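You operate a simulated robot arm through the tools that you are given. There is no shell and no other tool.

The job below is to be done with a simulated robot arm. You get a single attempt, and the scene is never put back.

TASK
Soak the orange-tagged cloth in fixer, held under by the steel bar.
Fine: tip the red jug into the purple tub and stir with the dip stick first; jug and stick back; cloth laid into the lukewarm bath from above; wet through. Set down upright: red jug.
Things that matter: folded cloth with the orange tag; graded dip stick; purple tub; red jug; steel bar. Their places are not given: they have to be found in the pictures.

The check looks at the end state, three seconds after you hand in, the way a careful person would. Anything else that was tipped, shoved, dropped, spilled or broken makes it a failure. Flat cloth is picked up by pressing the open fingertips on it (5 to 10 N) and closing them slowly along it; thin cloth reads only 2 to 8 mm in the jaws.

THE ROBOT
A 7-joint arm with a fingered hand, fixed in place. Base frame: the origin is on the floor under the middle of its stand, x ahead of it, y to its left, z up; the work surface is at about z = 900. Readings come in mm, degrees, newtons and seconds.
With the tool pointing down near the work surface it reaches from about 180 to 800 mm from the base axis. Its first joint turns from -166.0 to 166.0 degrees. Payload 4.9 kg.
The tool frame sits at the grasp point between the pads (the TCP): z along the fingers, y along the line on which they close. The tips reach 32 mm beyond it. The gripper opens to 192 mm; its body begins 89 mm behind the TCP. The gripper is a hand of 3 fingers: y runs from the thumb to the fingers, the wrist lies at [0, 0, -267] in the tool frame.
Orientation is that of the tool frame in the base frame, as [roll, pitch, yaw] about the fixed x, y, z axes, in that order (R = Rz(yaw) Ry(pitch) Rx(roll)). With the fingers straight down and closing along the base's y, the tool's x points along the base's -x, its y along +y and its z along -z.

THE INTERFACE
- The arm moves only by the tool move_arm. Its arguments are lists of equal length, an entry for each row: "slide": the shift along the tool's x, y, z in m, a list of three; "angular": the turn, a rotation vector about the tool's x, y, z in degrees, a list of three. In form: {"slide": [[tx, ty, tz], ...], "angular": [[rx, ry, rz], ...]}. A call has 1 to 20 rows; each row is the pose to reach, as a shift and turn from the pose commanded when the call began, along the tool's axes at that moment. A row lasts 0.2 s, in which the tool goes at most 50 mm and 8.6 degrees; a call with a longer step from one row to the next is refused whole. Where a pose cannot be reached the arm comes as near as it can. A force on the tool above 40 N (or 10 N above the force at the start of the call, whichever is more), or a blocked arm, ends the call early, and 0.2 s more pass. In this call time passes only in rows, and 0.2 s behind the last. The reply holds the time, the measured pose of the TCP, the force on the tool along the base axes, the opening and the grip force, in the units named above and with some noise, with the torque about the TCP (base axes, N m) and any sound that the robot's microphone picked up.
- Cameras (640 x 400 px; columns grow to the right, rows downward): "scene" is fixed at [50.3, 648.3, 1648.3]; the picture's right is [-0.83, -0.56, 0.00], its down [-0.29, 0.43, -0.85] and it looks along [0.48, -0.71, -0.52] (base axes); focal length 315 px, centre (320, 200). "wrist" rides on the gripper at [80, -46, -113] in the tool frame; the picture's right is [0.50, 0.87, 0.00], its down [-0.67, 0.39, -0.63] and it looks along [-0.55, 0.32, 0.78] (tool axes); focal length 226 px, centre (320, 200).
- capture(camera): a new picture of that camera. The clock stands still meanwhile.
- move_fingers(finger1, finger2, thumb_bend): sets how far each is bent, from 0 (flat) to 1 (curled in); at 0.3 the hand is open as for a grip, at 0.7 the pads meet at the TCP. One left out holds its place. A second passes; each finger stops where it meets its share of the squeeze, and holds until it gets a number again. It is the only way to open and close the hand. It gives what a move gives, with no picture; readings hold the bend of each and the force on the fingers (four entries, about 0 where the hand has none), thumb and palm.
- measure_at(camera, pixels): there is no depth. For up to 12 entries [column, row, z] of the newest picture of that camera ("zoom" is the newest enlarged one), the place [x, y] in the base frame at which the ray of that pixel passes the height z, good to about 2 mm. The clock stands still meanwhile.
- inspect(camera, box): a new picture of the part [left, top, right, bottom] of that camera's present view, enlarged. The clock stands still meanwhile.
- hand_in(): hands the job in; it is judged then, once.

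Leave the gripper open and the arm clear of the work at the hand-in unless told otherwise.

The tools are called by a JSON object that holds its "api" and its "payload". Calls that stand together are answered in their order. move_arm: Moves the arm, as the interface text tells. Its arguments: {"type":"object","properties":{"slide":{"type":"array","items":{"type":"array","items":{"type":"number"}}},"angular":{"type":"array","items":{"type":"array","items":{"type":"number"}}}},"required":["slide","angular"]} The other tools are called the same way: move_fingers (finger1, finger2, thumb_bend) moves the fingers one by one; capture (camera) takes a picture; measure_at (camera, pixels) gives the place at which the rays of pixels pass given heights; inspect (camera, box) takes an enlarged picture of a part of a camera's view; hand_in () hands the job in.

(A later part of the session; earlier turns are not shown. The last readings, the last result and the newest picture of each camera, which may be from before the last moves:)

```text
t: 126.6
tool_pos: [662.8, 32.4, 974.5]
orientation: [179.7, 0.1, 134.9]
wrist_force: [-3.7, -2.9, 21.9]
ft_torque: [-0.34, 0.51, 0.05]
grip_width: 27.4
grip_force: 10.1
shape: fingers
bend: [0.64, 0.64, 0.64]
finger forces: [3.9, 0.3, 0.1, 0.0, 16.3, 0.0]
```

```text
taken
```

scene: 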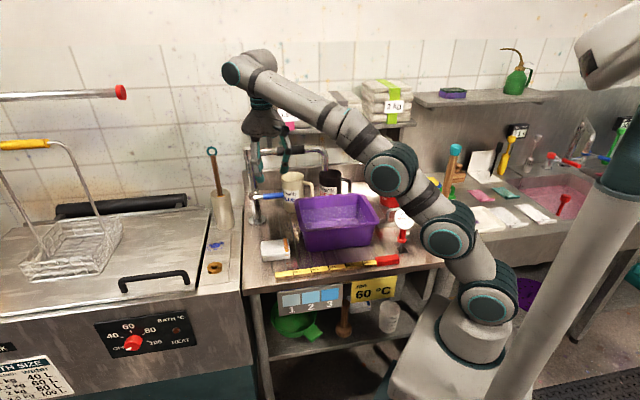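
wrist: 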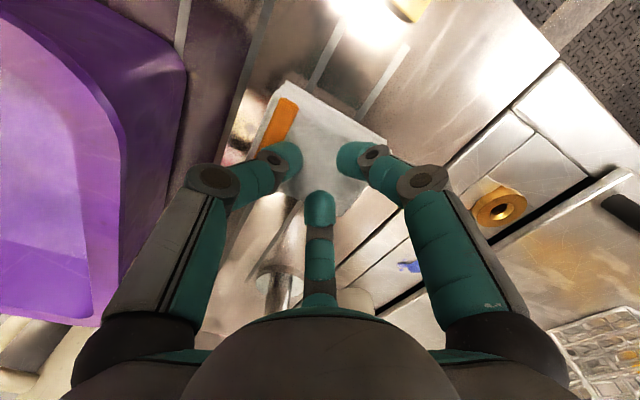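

Contact holds (21.9 N, mostly the thumb). Continuing to close slowly.

{"api": "move_fingers", "payload": {"finger1": 0.66, "finger2": 0.66, "thumb_bend": 0.66}}

{"api": "move_fingers", "payload": {"finger1": 0.675, "finger2": 0.675, "thumb_bend": 0.675}}

{"api": "inspect", "payload": {"camera": "scene", "box": [240, 200, 320, 280]}}

{"api": "capture", "payload": {"camera": "wrist"}}

```text
t: 127.6
tool_pos: [662.6, 32.7, 971.6]
orientation: [179.8, 0.1, 135.1]
wrist_force: [-1.4, -3.2, 10.3]
ft_torque: [-0.3, 0.2, 0.01]
grip_width: 18.1
grip_force: 5.0
shape: fingers
bend: [0.66, 0.66, 0.66]
finger forces: [0.4, 0.3, 0.0, 0.1, 9.5, 0.0]
```

```text
t: 128.6
tool_pos: [664.2, 33.5, 972.4]
orientation: [179.8, -0.1, 135.0]
wrist_force: [0.4, -0.3, 0.0]
ft_torque: [-0.01, -0.02, 0.01]
grip_width: 13.8
grip_force: 0.0
shape: fingers
bend: [0.67, 0.67, 0.67]
finger forces: [0.1, 0.0, 0.0, 0.0, 0.0, 0.0]
```

```text
5.00 times, centred on (280, 240) of scene
```

zoom: 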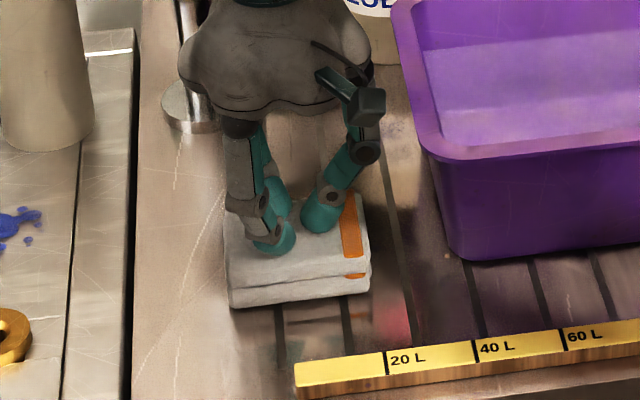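

```text
taken
```

wrist: 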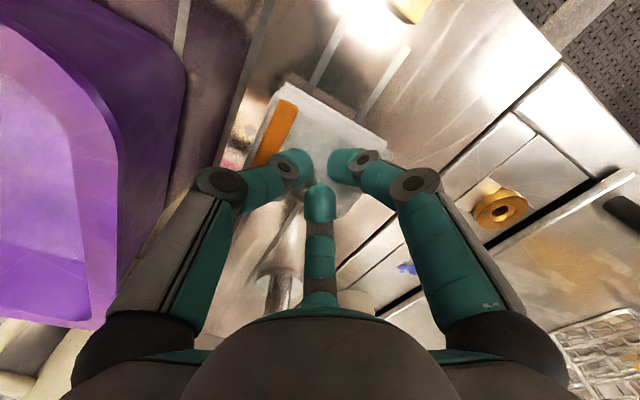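

The fingertips just slid: this folded cloth is a firm stack about 30 mm thick and doesn't gather from above. I'll hold it by its sides instead. First rise, open to about 118 mm, and turn to yaw 195°, so two tips take the front and rear sides and one the outer side, with none toward the tub.

{"api": "move_arm", "payload": {"slide": [[0, 0, -0.02], [0, 0, -0.045]], "angular": [[0, 0, 0], [0, 0, 0]]}}

{"api": "move_fingers", "payload": {"finger1": 0.41, "finger2": 0.41, "thumb_bend": 0.41}}

{"api": "move_arm", "payload": {"slide": [[0, 0, -0.01], [0, 0, -0.02], [0, 0, -0.02], [0, 0, -0.02], [0, 0, -0.02], [0, 0, -0.02], [0, 0, -0.02], [0, 0, -0.02]], "angular": [[0, 0, -7.5], [0, 0, -15], [0, 0, -22.5], [0, 0, -30], [0, 0, -37.5], [0, 0, -45], [0, 0, -52.5], [0, 0, -60]]}}

{"api": "capture", "payload": {"camera": "wrist"}}

{"api": "inspect", "payload": {"camera": "scene", "box": [220, 180, 340, 280]}}

```text
t: 129.2
tool_pos: [663.7, 32.5, 1018.2]
orientation: [179.8, 0.0, 135.0]
wrist_force: [0.2, -1.0, -0.7]
ft_torque: [-0.03, 0.0, 0.02]
grip_width: 13.7
grip_force: 0.0
shape: fingers
bend: [0.67, 0.67, 0.67]
finger forces: [0.1, 0.0, 0.1, 0.1, 0.0, 0.0]
```

```text
t: 130.2
tool_pos: [663.9, 33.2, 1018.5]
orientation: [179.5, 0.1, 135.0]
wrist_force: [0.7, -0.5, -0.2]
ft_torque: [-0.02, -0.01, 0.04]
grip_width: 122.1
grip_force: 0.1
shape: fingers
bend: [0.41, 0.41, 0.41]
finger forces: [0.0, 0.1, 0.1, 0.0, 0.0, 0.1]
```

```text
t: 132.0
tool_pos: [664.3, 32.5, 1038.7]
orientation: [180.0, 0.3, -164.8]
wrist_force: [0.5, -0.7, 0.6]
ft_torque: [-0.02, -0.05, -0.02]
grip_width: 122.0
grip_force: 0.0
shape: fingers
bend: [0.41, 0.41, 0.41]
finger forces: [0.0, 0.1, 0.1, 0.0, 0.1, 0.0]
```

```text
taken
```

wrist: 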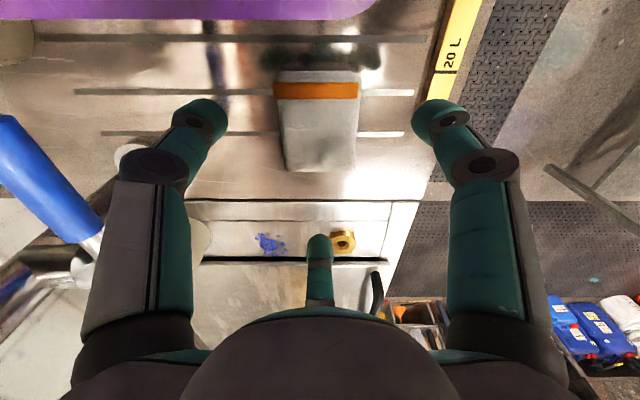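

```text
4.00 times, centred on (280, 230) of scene
```

zoom: 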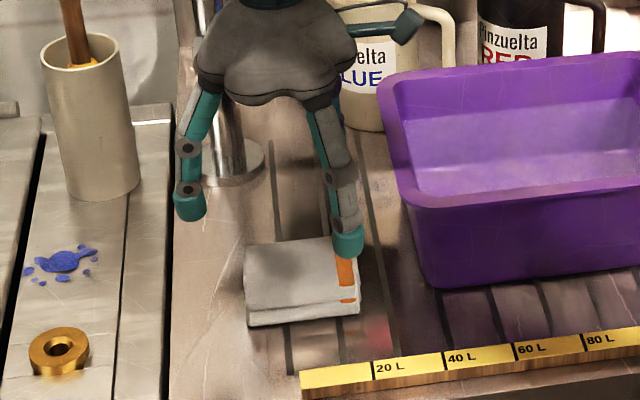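

The cloth now appears squared in the wrist view, between the three fingers. I'll zoom and measure its edges from here.

{"api": "inspect", "payload": {"camera": "wrist", "box": [240, 50, 400, 190]}}

```text
2.86 times, centred on (320, 120) of wrist
```

zoom: 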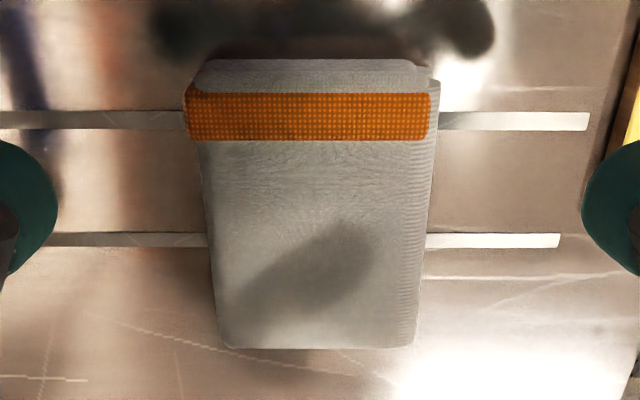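

{"api": "measure_at", "payload": {"camera": "zoom", "pixels": [[190, 65, 928], [440, 72, 928], [415, 347, 928], [218, 347, 928], [190, 65, 934], [440, 72, 934], [415, 347, 934], [218, 347, 934], [316, 205, 930], [205, 205, 930], [428, 205, 930]]}}

```text
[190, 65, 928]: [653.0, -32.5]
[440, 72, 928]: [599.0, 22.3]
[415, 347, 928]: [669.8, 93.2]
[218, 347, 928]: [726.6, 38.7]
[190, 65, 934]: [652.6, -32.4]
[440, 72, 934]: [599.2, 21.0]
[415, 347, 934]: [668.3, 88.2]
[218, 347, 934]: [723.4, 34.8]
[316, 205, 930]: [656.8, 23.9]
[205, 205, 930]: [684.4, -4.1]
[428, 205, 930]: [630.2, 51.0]
```

The grasp point is already well centred: TCP at u 493, v 447, and the cloth spans u 439–538, v 408–486. I'll descend to z ≈ 950.

{"api": "move_arm", "payload": {"slide": [[0, 0, 0.02], [0, 0, 0.04], [0, 0, 0.06], [0, 0, 0.075], [0, 0, 0.086]], "angular": [[0, 0, 0], [0, 0, 0], [0, 0, 0], [0, 0, 0], [0, 0, 0]]}}

{"api": "capture", "payload": {"camera": "wrist"}}

{"api": "inspect", "payload": {"camera": "scene", "box": [230, 190, 330, 280]}}

```text
t: 133.2
tool_pos: [663.2, 32.6, 951.8]
orientation: [179.9, 0.2, -164.9]
wrist_force: [0.4, 0.2, 0.3]
ft_torque: [0.0, 0.03, -0.01]
grip_width: 122.0
grip_force: 0.0
shape: fingers
bend: [0.41, 0.41, 0.41]
finger forces: [0.0, 0.0, 0.1, 0.0, 0.0, 0.0]
```

```text
taken
```

wrist: 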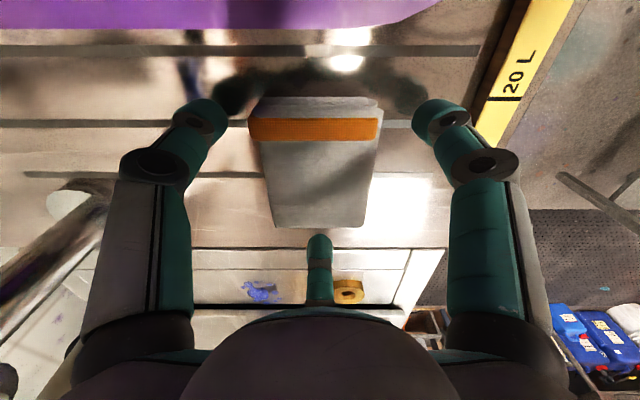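

```text
4.44 times, centred on (280, 235) of scene
```

zoom: 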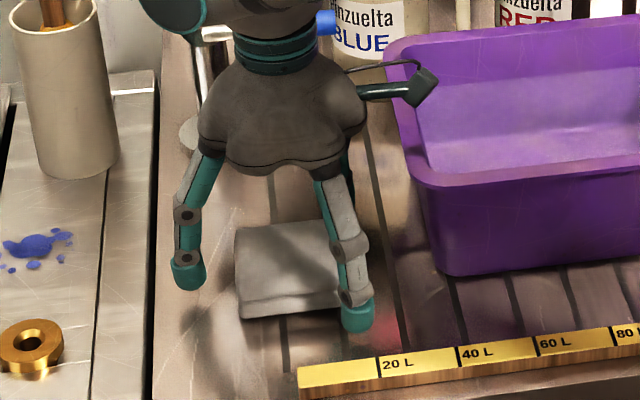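

The fingers surround the cloth with room all round. Lower 5 mm more, then close gradually.

{"api": "move_arm", "payload": {"slide": [[0, 0, 0.003], [0, 0, 0.006]], "angular": [[0, 0, 0], [0, 0, 0]]}}

{"api": "move_fingers", "payload": {"finger1": 0.46, "finger2": 0.46, "thumb_bend": 0.46}}

{"api": "move_fingers", "payload": {"finger1": 0.49, "finger2": 0.49, "thumb_bend": 0.49}}

{"api": "capture", "payload": {"camera": "wrist"}}

```text
t: 133.8
tool_pos: [662.6, 33.0, 946.3]
orientation: [179.9, 0.3, -165.0]
wrist_force: [-0.2, 1.0, 0.4]
ft_torque: [-0.05, 0.02, 0.02]
grip_width: 122.2
grip_force: 0.1
shape: fingers
bend: [0.41, 0.41, 0.41]
finger forces: [0.1, 0.1, 0.0, 0.0, 0.1, 0.0]
```

```text
t: 134.8
tool_pos: [664.1, 32.0, 946.9]
orientation: [179.9, 0.3, -165.1]
wrist_force: [-0.4, 0.6, 0.8]
ft_torque: [0.02, 0.0, 0.0]
grip_width: 101.8
grip_force: 0.1
shape: fingers
bend: [0.46, 0.46, 0.46]
finger forces: [0.0, 0.1, 0.1, 0.0, 0.0, 0.0]
```

```text
t: 135.8
tool_pos: [665.1, 33.4, 945.6]
orientation: [179.9, 0.2, -165.0]
wrist_force: [0.3, 0.4, 0.6]
ft_torque: [0.0, -0.02, 0.02]
grip_width: 89.1
grip_force: 0.0
shape: fingers
bend: [0.49, 0.49, 0.49]
finger forces: [0.1, 0.0, 0.0, 0.0, 0.0, 0.0]
```

```text
taken
```

wrist: 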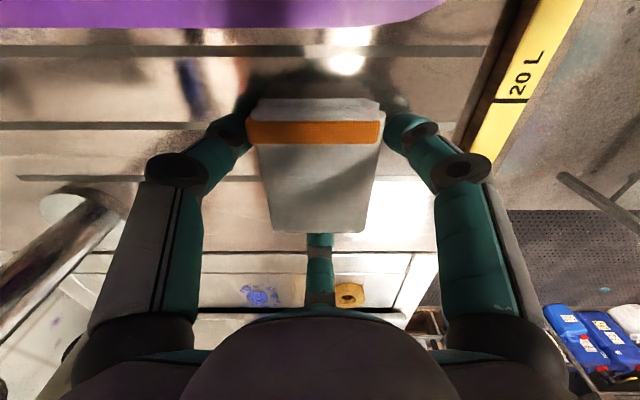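

The tips are close to the cloth's sides. Closing on slowly.

{"api": "move_fingers", "payload": {"finger1": 0.51, "finger2": 0.51, "thumb_bend": 0.51}}

{"api": "move_fingers", "payload": {"finger1": 0.53, "finger2": 0.53, "thumb_bend": 0.53}}

{"api": "capture", "payload": {"camera": "wrist"}}

```text
t: 136.8
tool_pos: [664.4, 32.0, 945.3]
orientation: [179.9, 0.3, -164.9]
wrist_force: [0.0, 0.1, 0.8]
ft_torque: [-0.04, 0.0, 0.01]
grip_width: 81.5
grip_force: 1.1
shape: fingers
bend: [0.51, 0.5, 0.51]
finger forces: [0.1, 0.5, 0.0, 0.0, 0.4, 0.1]
```

```text
t: 137.8
tool_pos: [665.1, 32.7, 946.2]
orientation: [179.9, 0.3, -165.1]
wrist_force: [0.3, -0.3, 0.3]
ft_torque: [0.0, -0.02, 0.01]
grip_width: 79.5
grip_force: 3.4
shape: fingers
bend: [0.51, 0.51, 0.52]
finger forces: [1.9, 2.5, 0.0, 0.1, 2.5, 0.1]
```

```text
taken
```

wrist: 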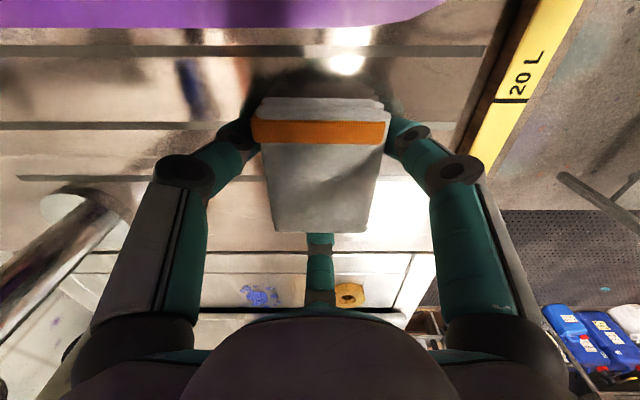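

All three tips now bear on the cloth's sides (1.9 / 2.5 / 2.5 N). Squeezing more.

{"api": "move_fingers", "payload": {"finger1": 0.58, "finger2": 0.58, "thumb_bend": 0.58}}

{"api": "capture", "payload": {"camera": "wrist"}}

{"api": "inspect", "payload": {"camera": "scene", "box": [230, 190, 330, 280]}}

```text
t: 138.8
tool_pos: [664.0, 32.6, 945.2]
orientation: [179.9, 0.3, -165.0]
wrist_force: [-0.7, -0.7, 1.8]
ft_torque: [-0.06, -0.01, 0.0]
grip_width: 77.8
grip_force: 10.8
shape: fingers
bend: [0.52, 0.51, 0.53]
finger forces: [5.9, 6.9, 0.1, 0.0, 7.3, 0.1]
```

```text
taken
```

wrist: 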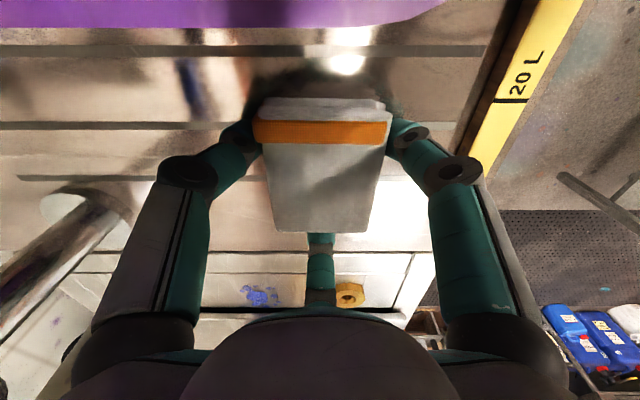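

```text
4.44 times, centred on (280, 235) of scene
```

zoom: 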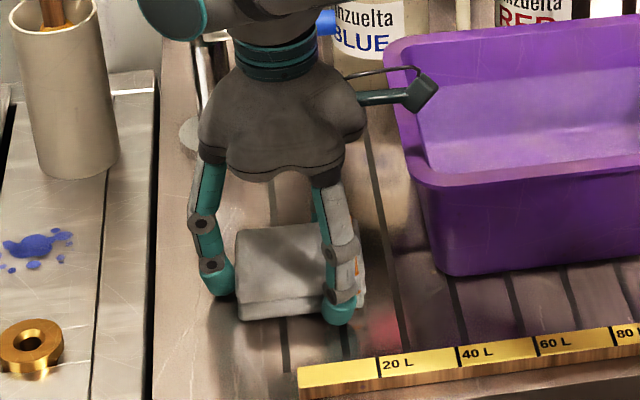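

The cloth is held at 6–7 N per finger and keeps its shape. I'll lift 20 mm slowly and check that it comes along.

{"api": "move_arm", "payload": {"slide": [[0, 0, -0.004], [0, 0, -0.012], [0, 0, -0.022]], "angular": [[0, 0, 0], [0, 0, 0], [0, 0, 0]]}}

{"api": "inspect", "payload": {"camera": "scene", "box": [230, 190, 330, 280]}}

{"api": "capture", "payload": {"camera": "wrist"}}

```text
t: 139.6
tool_pos: [663.7, 33.8, 967.2]
orientation: [179.9, 0.1, -164.9]
wrist_force: [-0.6, 0.6, -1.2]
ft_torque: [-0.05, -0.02, 0.01]
grip_width: 77.6
grip_force: 10.2
shape: fingers
bend: [0.52, 0.51, 0.53]
finger forces: [6.1, 6.8, 0.0, 0.1, 7.0, 0.0]
```

```text
4.44 times, centred on (280, 235) of scene
```

zoom: 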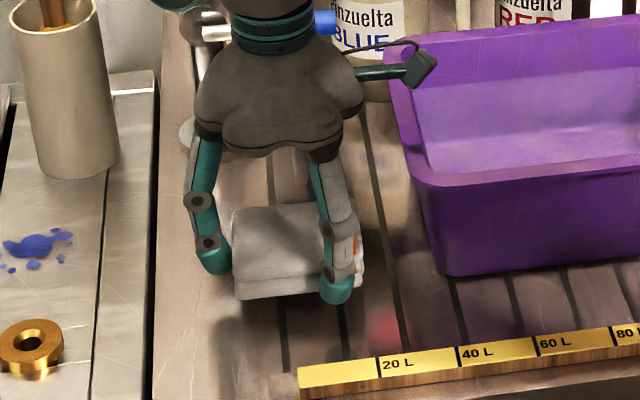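

```text
taken
```

wrist: 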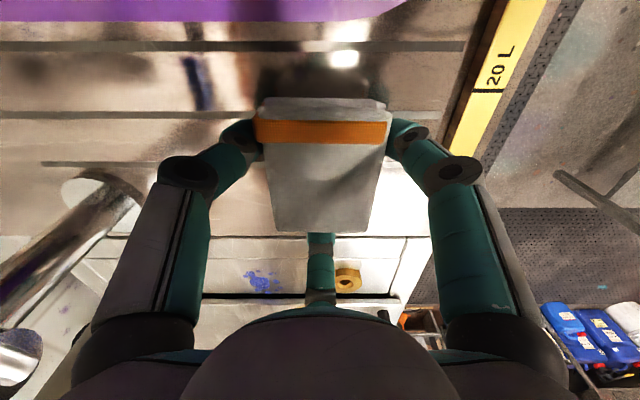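

The cloth came up with the hand, weighing about 1 N. I'll raise it to z ≈ 1130 and carry it over the tub's middle.

{"api": "move_arm", "payload": {"slide": [[0, 0, -0.03], [0, 0, -0.065], [0, 0, -0.1], [0, 0, -0.135], [0, 0, -0.163], [0.0206, -0.0226, -0.163], [0.0412, -0.0452, -0.163], [0.0618, -0.0677, -0.163], [0.0824, -0.0903, -0.163], [0.103, -0.1129, -0.163], [0.1236, -0.1355, -0.163], [0.1442, -0.158, -0.163], [0.1648, -0.1806, -0.163]], "angular": [[0, 0, 0], [0, 0, 0], [0, 0, 0], [0, 0, 0], [0, 0, 0], [0, 0, 0], [0, 0, 0], [0, 0, 0], [0, 0, 0], [0, 0, 0], [0, 0, 0], [0, 0, 0], [0, 0, 0]]}}

{"api": "capture", "payload": {"camera": "wrist"}}

{"api": "inspect", "payload": {"camera": "scene", "box": [270, 130, 420, 260]}}

```text
t: 142.4
tool_pos: [550.2, -186.1, 1131.4]
orientation: [179.9, 0.3, -164.9]
wrist_force: [0.0, -0.7, -0.1]
ft_torque: [-0.01, -0.01, -0.01]
grip_width: 77.7
grip_force: 9.5
shape: fingers
bend: [0.52, 0.51, 0.53]
finger forces: [6.0, 6.8, 0.0, 0.0, 6.9, 0.0]
```

```text
taken
```

wrist: 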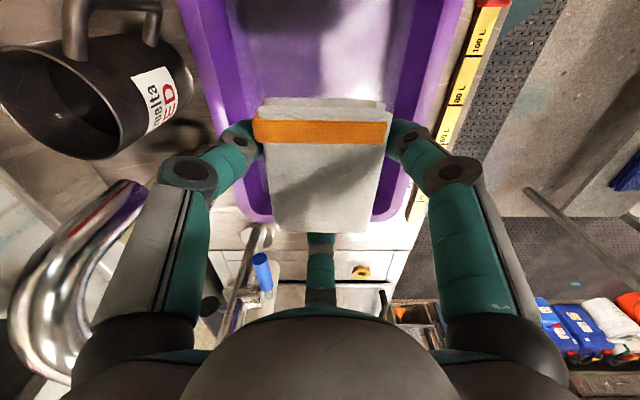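

```text
3.08 times, centred on (345, 195) of scene
```

zoom: 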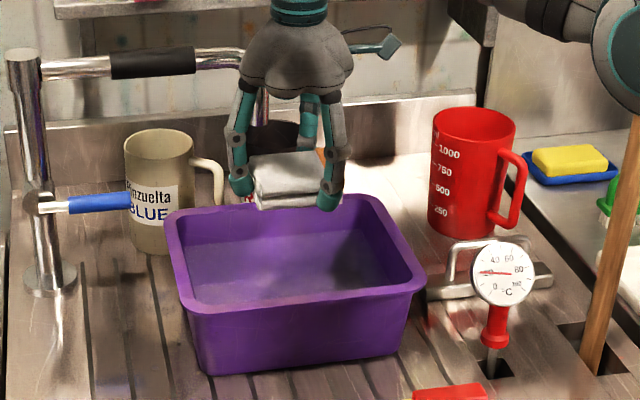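

I'm centred over the tub (u 257, v 521). I'll lower the cloth slowly into the bath, down to z ≈ 1005.

{"api": "move_arm", "payload": {"slide": [[0, 0, 0.022], [0, 0, 0.044], [0, 0, 0.066], [0, 0, 0.082], [0, 0, 0.096], [0, 0, 0.108], [0, 0, 0.118], [0, 0, 0.126]], "angular": [[0, 0, 0], [0, 0, 0], [0, 0, 0], [0, 0, 0], [0, 0, 0], [0, 0, 0], [0, 0, 0], [0, 0, 0]]}}

{"api": "capture", "payload": {"camera": "wrist"}}

{"api": "inspect", "payload": {"camera": "scene", "box": [280, 160, 400, 260]}}

```text
t: 144.2
tool_pos: [553.9, -183.0, 1004.0]
orientation: [179.8, 0.2, -165.0]
wrist_force: [0.7, 0.8, -0.3]
ft_torque: [-0.02, 0.05, 0.04]
grip_width: 77.7
grip_force: 9.6
shape: fingers
bend: [0.52, 0.51, 0.53]
finger forces: [6.0, 6.8, 0.0, 0.0, 6.9, 0.1]
```

```text
taken
```

wrist: 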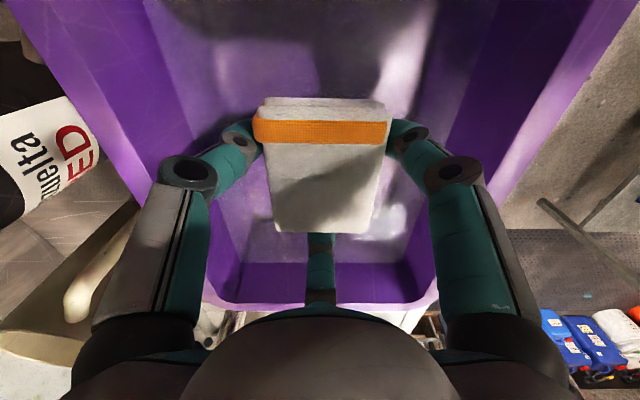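

```text
4.00 times, centred on (340, 210) of scene
```

zoom: 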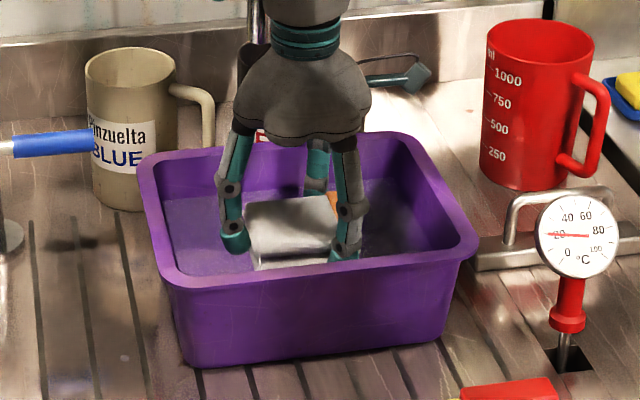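

The cloth is inside the tub at z ≈ 1004, held between the walls. I'll zoom to see how far it is in the liquid and the fingers' clearance to the walls.

{"api": "inspect", "payload": {"camera": "wrist", "box": [100, 80, 540, 320]}}

{"api": "inspect", "payload": {"camera": "scene", "box": [305, 190, 375, 240]}}

```text
1.45 times, centred on (320, 200) of wrist
```

zoom: 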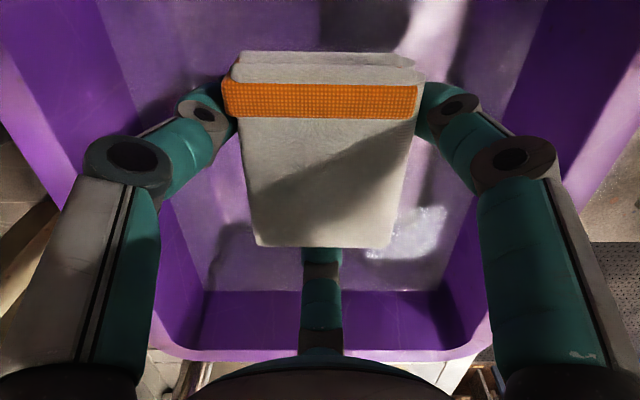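

```text
8.00 times, centred on (340, 215) of scene
```

zoom: 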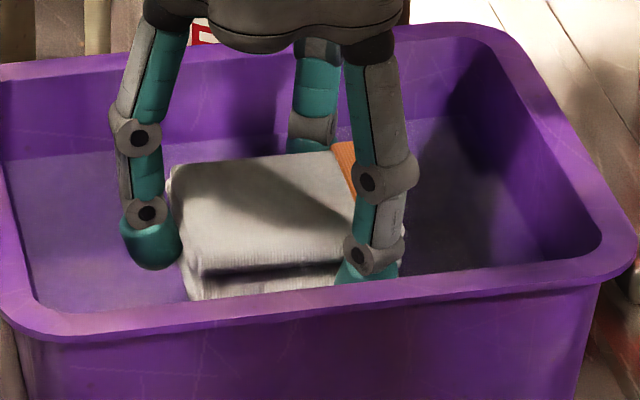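

The tips and the cloth's underside are just in the liquid, and there's room to the walls. I'll release here by opening a little.

{"api": "move_fingers", "payload": {"finger1": 0.485, "finger2": 0.48, "thumb_bend": 0.49}}

{"api": "capture", "payload": {"camera": "wrist"}}

{"api": "inspect", "payload": {"camera": "scene", "box": [305, 190, 375, 240]}}

```text
t: 145.2
tool_pos: [551.3, -182.8, 1003.4]
orientation: [179.9, 0.3, -165.0]
wrist_force: [0.6, -1.0, -0.6]
ft_torque: [-0.01, 0.02, -0.03]
grip_width: 90.3
grip_force: 0.1
shape: fingers
bend: [0.48, 0.48, 0.49]
finger forces: [0.0, 0.1, 0.0, 0.0, 0.1, 0.1]
```

```text
taken
```

wrist: 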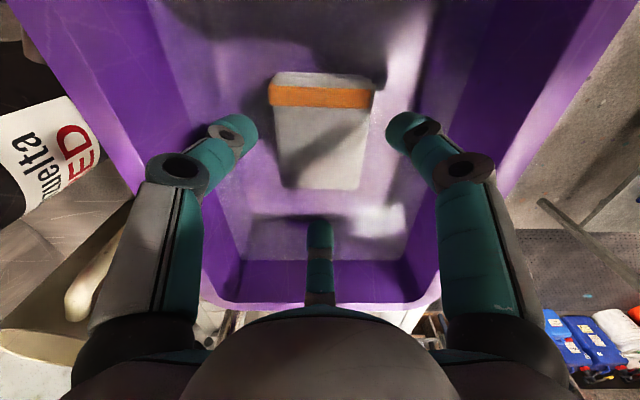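

```text
8.00 times, centred on (340, 215) of scene
```

zoom: 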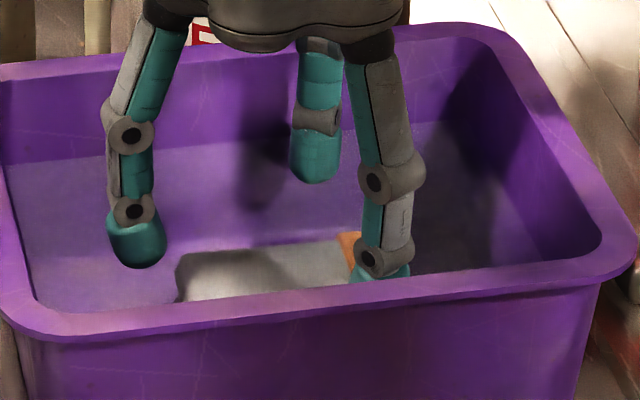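

The cloth is in the bath and has sunk level, tag up. I'll raise the hand straight up out of the tub, holding briefly above it to drip.

{"api": "move_arm", "payload": {"slide": [[0, 0, -0.015], [0, 0, -0.035], [0, 0, -0.06], [0, 0, -0.09], [0, 0, -0.12], [0, 0, -0.15], [0, 0, -0.18], [0, 0, -0.2], [0, 0, -0.2], [0, 0, -0.2], [0, 0, -0.2], [0, 0, -0.2]], "angular": [[0, 0, 0], [0, 0, 0], [0, 0, 0], [0, 0, 0], [0, 0, 0], [0, 0, 0], [0, 0, 0], [0, 0, 0], [0, 0, 0], [0, 0, 0], [0, 0, 0], [0, 0, 0]]}}

{"api": "capture", "payload": {"camera": "wrist"}}

{"api": "inspect", "payload": {"camera": "scene", "box": [280, 160, 400, 260]}}

```text
t: 147.8
tool_pos: [550.3, -184.4, 1204.1]
orientation: [179.9, 0.3, -165.0]
wrist_force: [-0.5, -0.8, 0.3]
ft_torque: [0.01, 0.0, -0.01]
grip_width: 90.4
grip_force: 0.1
shape: fingers
bend: [0.48, 0.48, 0.49]
finger forces: [0.0, 0.0, 0.1, 0.1, 0.1, 0.1]
```

```text
taken
```

wrist: 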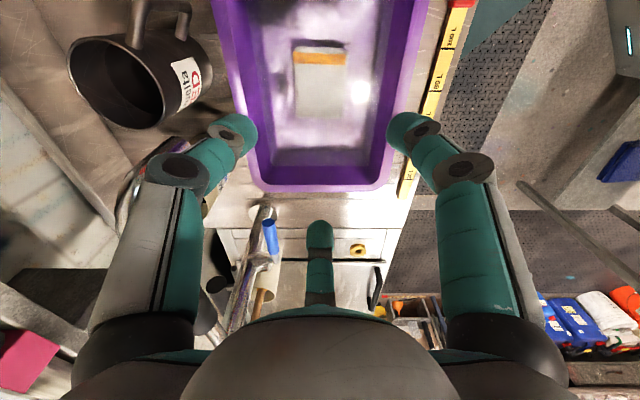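

```text
4.00 times, centred on (340, 210) of scene
```

zoom: 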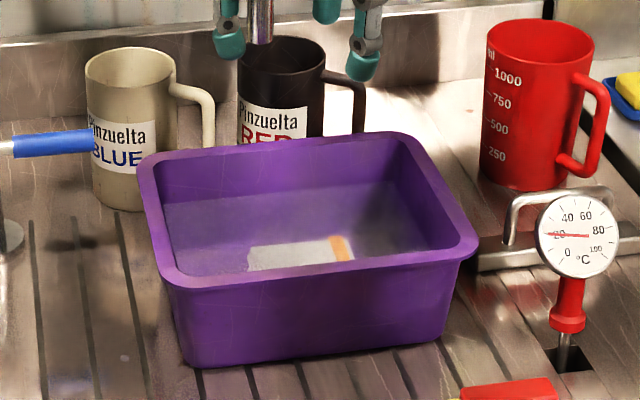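

The cloth lies flat in the bath. I'll measure where it lies so the bar can be put across its middle.

{"api": "inspect", "payload": {"camera": "wrist", "box": [240, 0, 400, 190]}}

{"api": "measure_at", "payload": {"camera": "wrist", "pixels": [[294, 48, 938], [343, 48, 938], [342, 120, 938], [297, 119, 938], [318, 85, 938], [318, 85, 960], [262, 190, 1010], [383, 187, 1010]]}}

```text
2.11 times, centred on (320, 95) of wrist
```

zoom: 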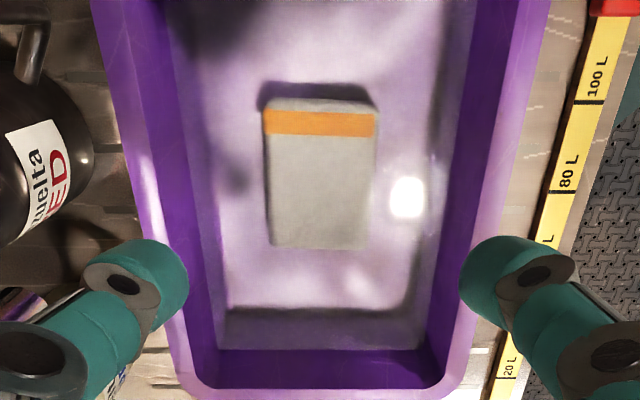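

```text
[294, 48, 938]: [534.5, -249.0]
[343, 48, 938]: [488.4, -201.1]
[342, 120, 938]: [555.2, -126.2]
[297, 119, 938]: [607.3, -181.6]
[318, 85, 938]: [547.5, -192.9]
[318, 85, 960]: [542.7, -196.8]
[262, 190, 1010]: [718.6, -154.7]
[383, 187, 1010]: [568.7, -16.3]
```

The cloth lies centred in the tub (u 202–302, v 485–556), fully under the liquid. Now the steel bar: I'll move above it at about (371,-387,1234), turning to yaw 45°, and look.

{"api": "move_arm", "payload": {"slide": [[0.0125, -0.0083, -0.0017], [0.0251, -0.0166, -0.0033], [0.0376, -0.0249, -0.005], [0.0501, -0.0332, -0.0067], [0.0627, -0.0415, -0.0083], [0.0752, -0.0498, -0.01], [0.0877, -0.0581, -0.0117], [0.1003, -0.0664, -0.0133], [0.1128, -0.0747, -0.015], [0.1253, -0.0829, -0.0167], [0.1379, -0.0912, -0.0183], [0.1504, -0.0995, -0.02], [0.1629, -0.1078, -0.0217], [0.1755, -0.1161, -0.0233], [0.188, -0.1244, -0.025], [0.2005, -0.1327, -0.0267], [0.2131, -0.141, -0.0283], [0.2256, -0.1493, -0.03]], "angular": [[0, 0, 8.33], [0, 0, 16.67], [0, 0, 25], [0, 0, 33.33], [0, 0, 41.67], [0, 0, 50], [0, 0, 58.33], [0, 0, 66.67], [0, 0, 75], [0, 0, 83.33], [0, 0, 91.67], [0, 0, 100], [0, 0, 108.33], [0, 0, 116.67], [0, 0, 125], [0, 0, 133.33], [0, 0, 141.67], [0, 0, 150]]}}

{"api": "move_fingers", "payload": {"finger1": 0.57, "finger2": 0.57, "thumb_bend": 0.57}}

{"api": "capture", "payload": {"camera": "wrist"}}

{"api": "capture", "payload": {"camera": "scene"}}

```text
t: 151.6
tool_pos: [371.2, -387.3, 1234.5]
orientation: [179.8, -0.3, 44.9]
wrist_force: [0.1, 0.8, -0.6]
ft_torque: [0.01, -0.02, -0.01]
grip_width: 90.0
grip_force: 0.0
shape: fingers
bend: [0.48, 0.48, 0.49]
finger forces: [0.0, 0.0, 0.1, 0.0, 0.0, 0.1]
```

```text
t: 152.6
tool_pos: [370.1, -387.8, 1234.5]
orientation: [179.9, -0.3, 45.0]
wrist_force: [0.5, 0.0, 0.9]
ft_torque: [0.02, -0.04, 0.0]
grip_width: 59.3
grip_force: 0.0
shape: fingers
bend: [0.56, 0.56, 0.56]
finger forces: [0.0, 0.0, 0.0, 0.1, 0.0, 0.0]
```

```text
taken
```

wrist: 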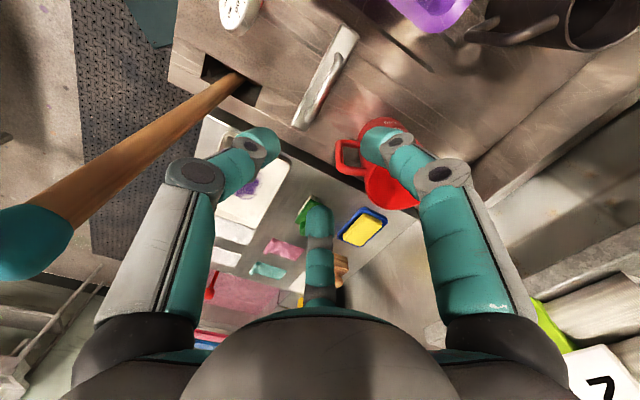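

```text
taken
```

scene: 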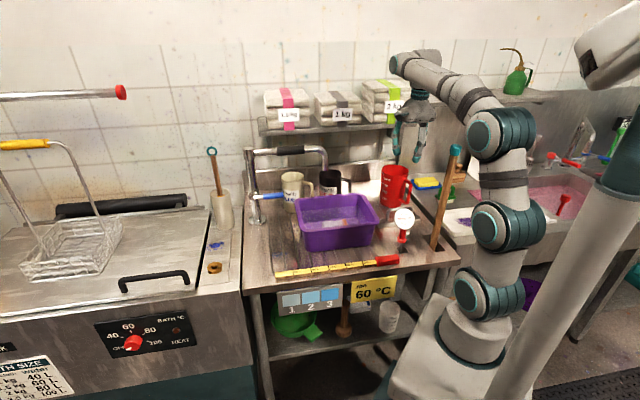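

The bar shows at about (325,77), between the fingers. I'll zoom in and measure it.

{"api": "inspect", "payload": {"camera": "wrist", "box": [270, 10, 380, 140]}}

```text
3.08 times, centred on (325, 75) of wrist
```

zoom: 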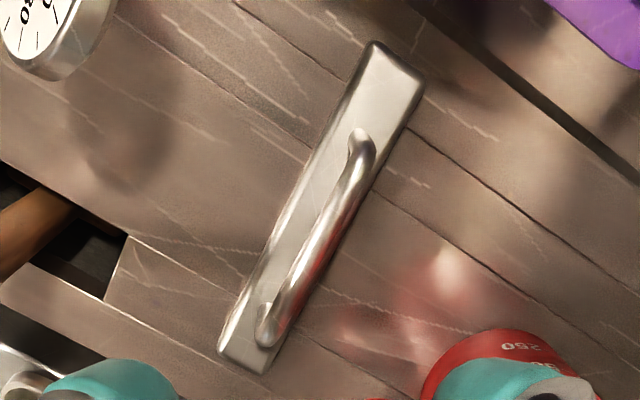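

{"api": "measure_at", "payload": {"camera": "zoom", "pixels": [[372, 42, 915], [422, 82, 915], [262, 372, 915], [220, 352, 915], [364, 152, 950], [270, 330, 950], [318, 240, 950], [364, 152, 960], [270, 330, 960], [318, 240, 960], [352, 138, 918], [262, 310, 918]]}}

```text
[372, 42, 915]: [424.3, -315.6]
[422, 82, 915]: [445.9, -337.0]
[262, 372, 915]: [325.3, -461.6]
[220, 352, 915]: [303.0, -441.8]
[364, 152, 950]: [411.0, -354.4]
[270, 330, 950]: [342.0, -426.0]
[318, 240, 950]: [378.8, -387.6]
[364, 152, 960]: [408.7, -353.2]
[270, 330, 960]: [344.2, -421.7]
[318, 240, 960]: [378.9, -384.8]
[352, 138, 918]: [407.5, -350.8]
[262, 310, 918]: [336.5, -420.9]
```

The bar spans u −97…77, v 524–555, and its handle runs at v ≈ 540, z ≈ 960, centred at u −10. I'll descend over the handle to z ≈ 985, leaning the hand 12° again so the forearm keeps clear of the pole.

{"api": "move_arm", "payload": {"slide": [[0.0003, 0.0004, 0.0275], [0.0006, 0.0009, 0.055], [0.0008, 0.0013, 0.083], [0.0011, 0.0018, 0.111], [0.0014, 0.0022, 0.139], [0.0017, 0.0027, 0.167], [0.0019, 0.0031, 0.195], [0.0022, 0.0036, 0.223], [0.0025, 0.004, 0.249]], "angular": [[0, -2, 0], [0, -4, 0], [0, -6, 0], [0, -8, 0], [0, -10, 0], [0, -12, 0], [0, -12, 0], [0, -12, 0], [0, -12, 0]]}}

{"api": "capture", "payload": {"camera": "wrist"}}

{"api": "inspect", "payload": {"camera": "scene", "box": [340, 110, 480, 250]}}

```text
t: 154.6
tool_pos: [378.7, -388.5, 984.1]
orientation: [179.9, 11.7, 44.9]
wrist_force: [0.5, 0.4, -0.4]
ft_torque: [-0.04, 0.0, 0.02]
grip_width: 59.3
grip_force: 0.1
shape: fingers
bend: [0.56, 0.56, 0.56]
finger forces: [0.0, 0.0, 0.0, 0.1, 0.1, 0.1]
```

```text
taken
```

wrist: 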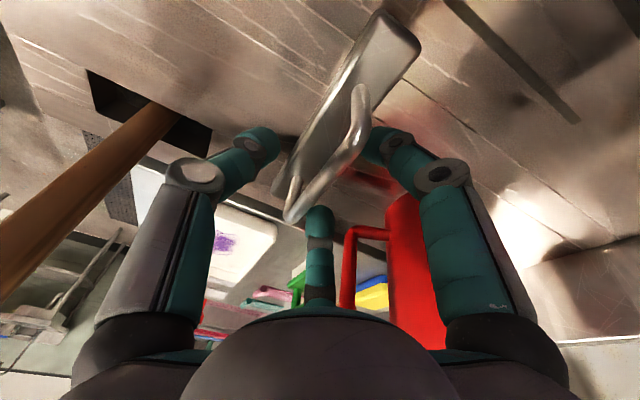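

```text
2.86 times, centred on (410, 180) of scene
```

zoom: 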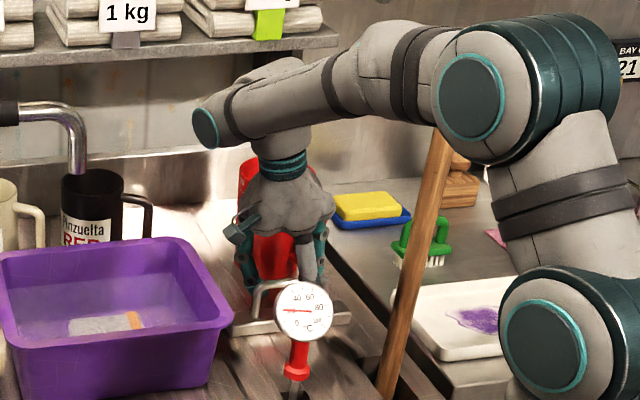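

The handle lies between thumb and fingers, passing at (325,165) in the wrist picture, and the pole is unmoved. I'll lower 14 mm and begin to close.

{"api": "move_arm", "payload": {"slide": [[0.0015, -0.001, 0.0069], [0.0029, -0.002, 0.0137]], "angular": [[0, 0, 0], [0, 0, 0]]}}

{"api": "move_fingers", "payload": {"finger1": 0.63, "finger2": 0.63, "thumb_bend": 0.63}}

{"api": "capture", "payload": {"camera": "wrist"}}

```text
t: 155.2
tool_pos: [376.6, -386.3, 971.8]
orientation: [179.8, 11.7, 45.0]
wrist_force: [2.0, 0.3, 6.7]
ft_torque: [0.15, -0.34, 0.06]
grip_width: 57.9
grip_force: 3.5
shape: fingers
bend: [0.56, 0.56, 0.56]
finger forces: [7.0, 0.0, 0.0, 0.0, 0.0, 0.0]
```

```text
t: 156.2
tool_pos: [377.7, -386.1, 969.6]
orientation: [180.0, 11.7, 45.0]
wrist_force: [-0.6, 0.5, -0.4]
ft_torque: [0.01, -0.01, -0.03]
grip_width: 30.0
grip_force: 0.0
shape: fingers
bend: [0.63, 0.63, 0.63]
finger forces: [0.0, 0.1, 0.0, 0.1, 0.1, 0.0]
```

```text
taken
```

wrist: 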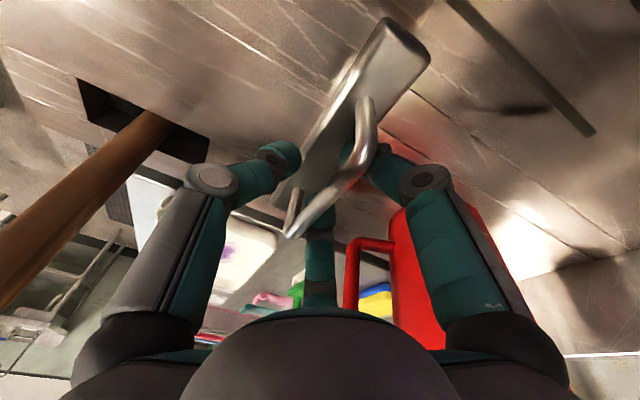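

The handle is between the tips and nothing is pressing now. I'll close further, then squeeze.

{"api": "move_fingers", "payload": {"finger1": 0.66, "finger2": 0.66, "thumb_bend": 0.66}}

{"api": "move_fingers", "payload": {"finger1": 0.69, "finger2": 0.69, "thumb_bend": 0.69}}

{"api": "capture", "payload": {"camera": "wrist"}}

```text
t: 157.2
tool_pos: [376.5, -387.0, 969.7]
orientation: [-180.0, 11.8, 45.1]
wrist_force: [-1.1, 0.4, 0.0]
ft_torque: [-0.01, 0.0, 0.02]
grip_width: 18.2
grip_force: 0.2
shape: fingers
bend: [0.66, 0.66, 0.66]
finger forces: [0.0, 0.0, 0.0, 0.0, 0.0, 0.1]
```

```text
t: 158.2
tool_pos: [376.9, -386.4, 969.5]
orientation: [179.9, 11.8, 45.0]
wrist_force: [0.4, -1.8, 0.3]
ft_torque: [0.03, 0.0, 0.01]
grip_width: 6.1
grip_force: 0.9
shape: fingers
bend: [0.69, 0.68, 0.69]
finger forces: [0.1, 1.2, 0.0, 0.0, 0.0, 0.0]
```

```text
taken
```

wrist: 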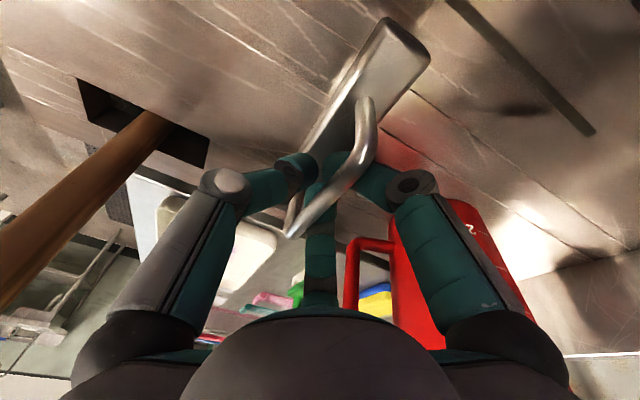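

The jaws read 6 mm with a first touch. Squeezing now.

{"api": "move_fingers", "payload": {"finger1": 0.85, "finger2": 0.85, "thumb_bend": 0.85}}

{"api": "capture", "payload": {"camera": "wrist"}}

{"api": "inspect", "payload": {"camera": "scene", "box": [360, 170, 450, 250]}}

```text
t: 159.2
tool_pos: [375.7, -386.3, 969.4]
orientation: [-180.0, 11.8, 44.9]
wrist_force: [-1.3, 0.6, -1.4]
ft_torque: [0.05, -0.01, 0.02]
grip_width: 0.0
grip_force: 0.0
shape: fingers
bend: [0.79, 0.77, 0.77]
finger forces: [0.1, 0.0, 0.1, 0.0, 0.1, 0.0]
```

```text
taken
```

wrist: 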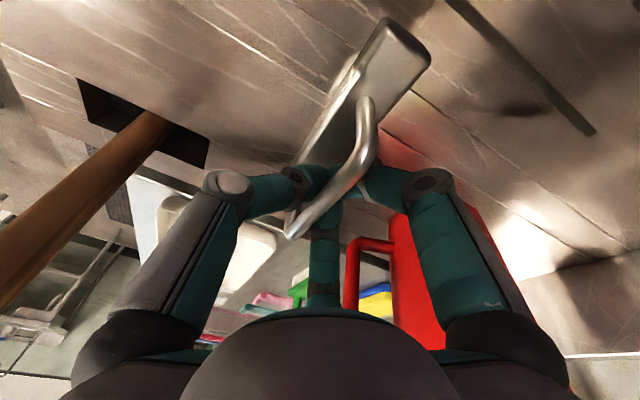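

```text
5.00 times, centred on (405, 210) of scene
```

zoom: 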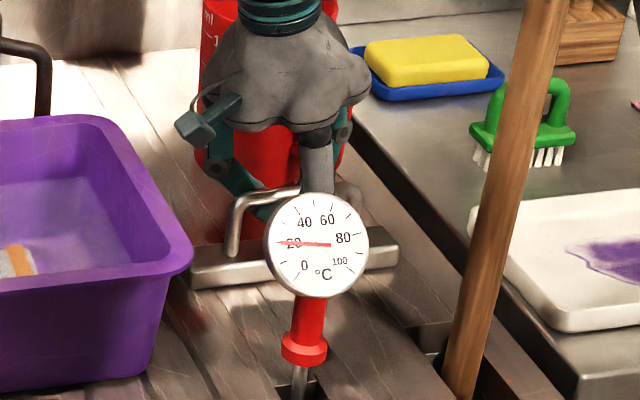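

The tips have closed fully (0 mm, no force) below the handle, so it sits above them in the hollow of the fingers. I'd rather have a firm pinch: I'll open slightly, raise about 13 mm so the tips are at the handle, and close again.

{"api": "move_fingers", "payload": {"finger1": 0.62, "finger2": 0.62, "thumb_bend": 0.62}}

{"api": "move_arm", "payload": {"slide": [[-0.0013, 0, -0.0064], [-0.0027, 0, -0.0127]], "angular": [[0, 0, 0], [0, 0, 0]]}}

{"api": "move_fingers", "payload": {"finger1": 0.67, "finger2": 0.67, "thumb_bend": 0.67}}

{"api": "capture", "payload": {"camera": "wrist"}}

```text
t: 160.2
tool_pos: [378.0, -386.0, 970.3]
orientation: [179.9, 11.7, 44.9]
wrist_force: [0.7, 0.1, -0.7]
ft_torque: [-0.02, 0.01, 0.0]
grip_width: 33.4
grip_force: 0.1
shape: fingers
bend: [0.62, 0.62, 0.62]
finger forces: [0.0, 0.1, 0.1, 0.0, 0.0, 0.1]
```

```text
t: 160.8
tool_pos: [375.9, -385.8, 982.1]
orientation: [179.9, 11.7, 45.0]
wrist_force: [0.3, 0.5, -0.6]
ft_torque: [-0.03, -0.04, 0.01]
grip_width: 33.0
grip_force: 0.1
shape: fingers
bend: [0.62, 0.62, 0.62]
finger forces: [0.1, 0.3, 0.1, 0.1, 0.0, 0.0]
```

```text
t: 161.8
tool_pos: [376.2, -385.6, 982.3]
orientation: [179.9, 11.6, 45.0]
wrist_force: [1.0, -1.5, -0.7]
ft_torque: [-0.04, 0.0, 0.02]
grip_width: 14.3
grip_force: 0.7
shape: fingers
bend: [0.67, 0.66, 0.67]
finger forces: [0.0, 1.4, 0.0, 0.0, 0.0, 0.1]
```

```text
taken
```

wrist: 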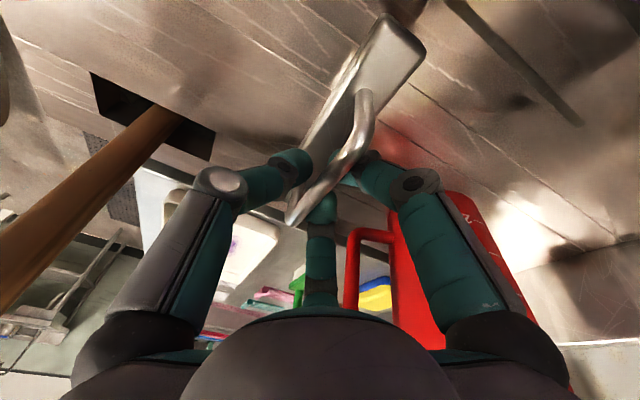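

Finger 2 touches at 14 mm. I'll close further with a moderate squeeze.

{"api": "move_fingers", "payload": {"finger1": 0.72, "finger2": 0.72, "thumb_bend": 0.72}}

{"api": "capture", "payload": {"camera": "wrist"}}

```text
t: 162.8
tool_pos: [375.6, -386.1, 982.6]
orientation: [180.0, 11.7, 44.9]
wrist_force: [0.2, -0.5, -0.1]
ft_torque: [0.06, -0.02, 0.02]
grip_width: 3.6
grip_force: 6.6
shape: fingers
bend: [0.71, 0.68, 0.69]
finger forces: [3.3, 4.1, 0.0, 0.0, 5.4, 0.0]
```

```text
taken
```

wrist: 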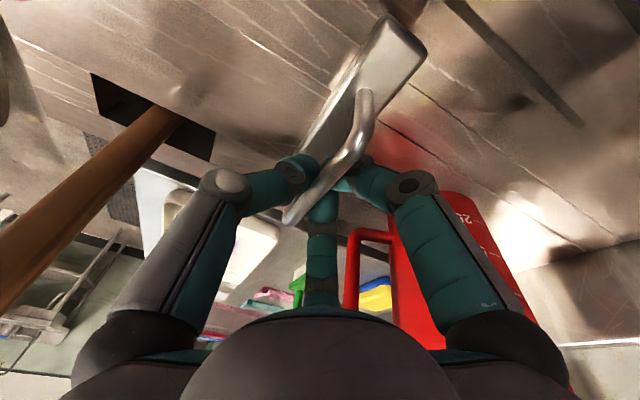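

All three bear on the handle (3.3 / 4.1 / 5.4 N). Squeezing firmly.

{"api": "move_fingers", "payload": {"finger1": 0.85, "finger2": 0.85, "thumb_bend": 0.85}}

{"api": "capture", "payload": {"camera": "wrist"}}

```text
t: 163.8
tool_pos: [376.9, -385.7, 982.3]
orientation: [180.0, 11.7, 45.0]
wrist_force: [-0.2, 0.2, -5.8]
ft_torque: [0.04, -0.02, 0.0]
grip_width: 0.0
grip_force: 11.7
shape: fingers
bend: [0.79, 0.77, 0.76]
finger forces: [0.3, 0.0, 0.0, 0.0, 22.8, 0.0]
```

```text
taken
```

wrist: 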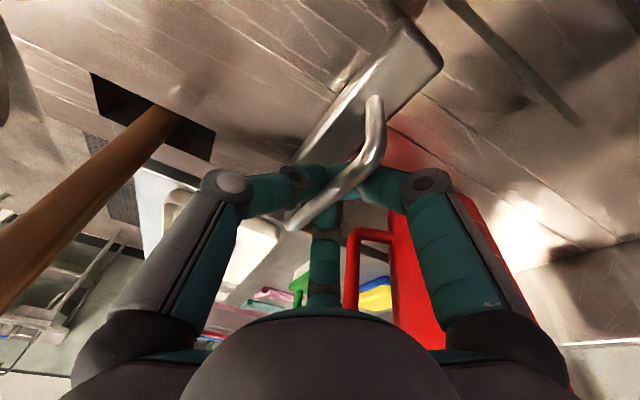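

The fingertips have curled under the handle and the tool now carries −5.8 N, so the bar seems already lifted on the hooked fingers. I'll look from the scene camera.

{"api": "inspect", "payload": {"camera": "scene", "box": [360, 170, 450, 250]}}

{"api": "inspect", "payload": {"camera": "wrist", "box": [220, 10, 460, 250]}}

```text
5.00 times, centred on (405, 210) of scene
```

zoom: 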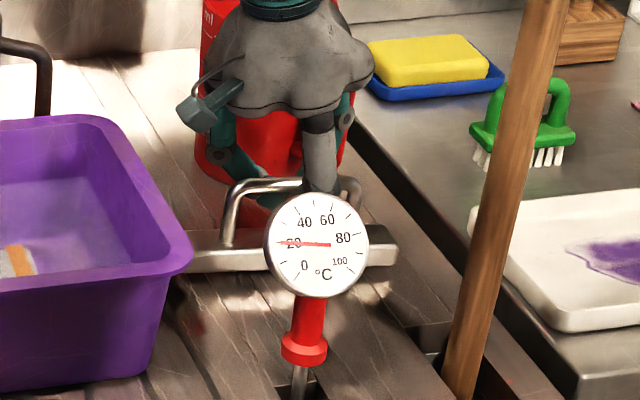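

```text
1.67 times, centred on (340, 130) of wrist
```

zoom: 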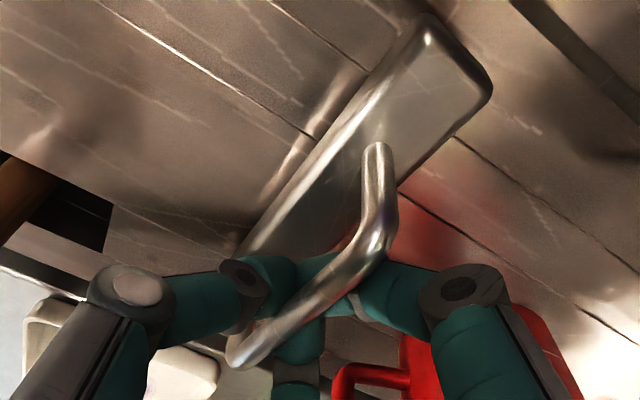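

The bar is hooked on the closed fingers through its loop, hanging level. It can't drop out of a closed loop, so I'll lift gently 40 mm and check that it stays level.

{"api": "move_arm", "payload": {"slide": [[-0.001, 0, -0.0049], [-0.0021, 0, -0.0098], [-0.0042, 0, -0.0196], [-0.0062, 0, -0.0293], [-0.0083, 0, -0.0391]], "angular": [[0, 0, 0], [0, 0, 0], [0, 0, 0], [0, 0, 0], [0, 0, 0]]}}

{"api": "inspect", "payload": {"camera": "scene", "box": [360, 150, 450, 240]}}

{"api": "inspect", "payload": {"camera": "wrist", "box": [220, 10, 460, 250]}}

```text
t: 165.0
tool_pos: [375.3, -385.4, 1024.5]
orientation: [179.9, 11.7, 45.0]
wrist_force: [0.1, -0.1, -5.5]
ft_torque: [-0.02, -0.01, 0.0]
grip_width: 0.0
grip_force: 11.0
shape: fingers
bend: [0.79, 0.77, 0.76]
finger forces: [0.4, 0.1, 0.0, 0.1, 22.8, 0.1]
```

```text
4.44 times, centred on (405, 195) of scene
```

zoom: 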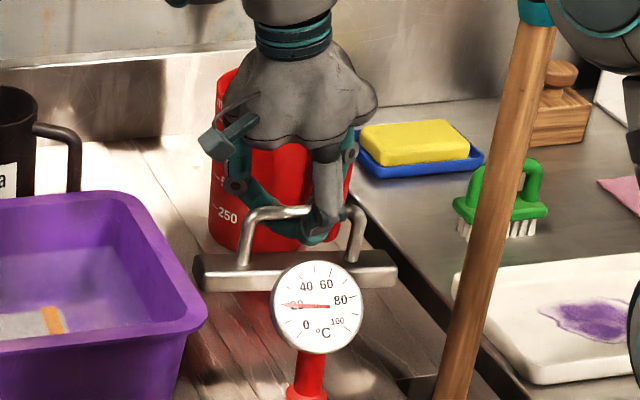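

```text
1.67 times, centred on (340, 130) of wrist
```

zoom: 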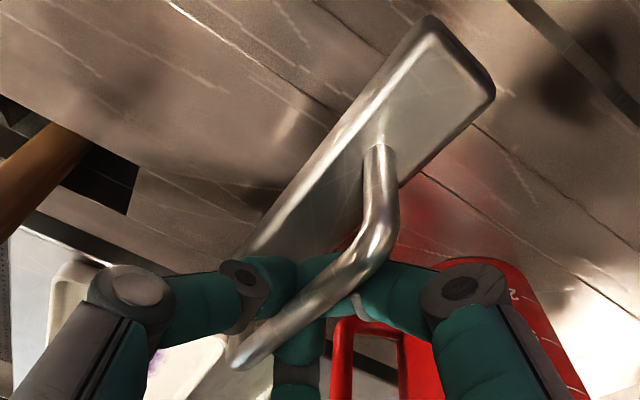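

The bar hangs level, about 5.6 N. I'll measure its height in the scene to know how far it hangs below the hand.

{"api": "measure_at", "payload": {"camera": "scene", "pixels": [[378, 215.3, 940], [378, 215.3, 950], [378, 215.3, 960], [421.9, 214.6, 940], [421.9, 214.6, 950], [421.9, 214.6, 960], [389, 200, 1000], [409, 198.5, 1000]]}}

```text
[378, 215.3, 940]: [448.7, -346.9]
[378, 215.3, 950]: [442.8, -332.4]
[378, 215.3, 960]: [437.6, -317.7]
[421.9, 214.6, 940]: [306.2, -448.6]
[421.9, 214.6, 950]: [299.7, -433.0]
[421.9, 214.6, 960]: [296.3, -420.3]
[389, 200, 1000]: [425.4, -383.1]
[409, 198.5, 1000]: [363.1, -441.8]
```

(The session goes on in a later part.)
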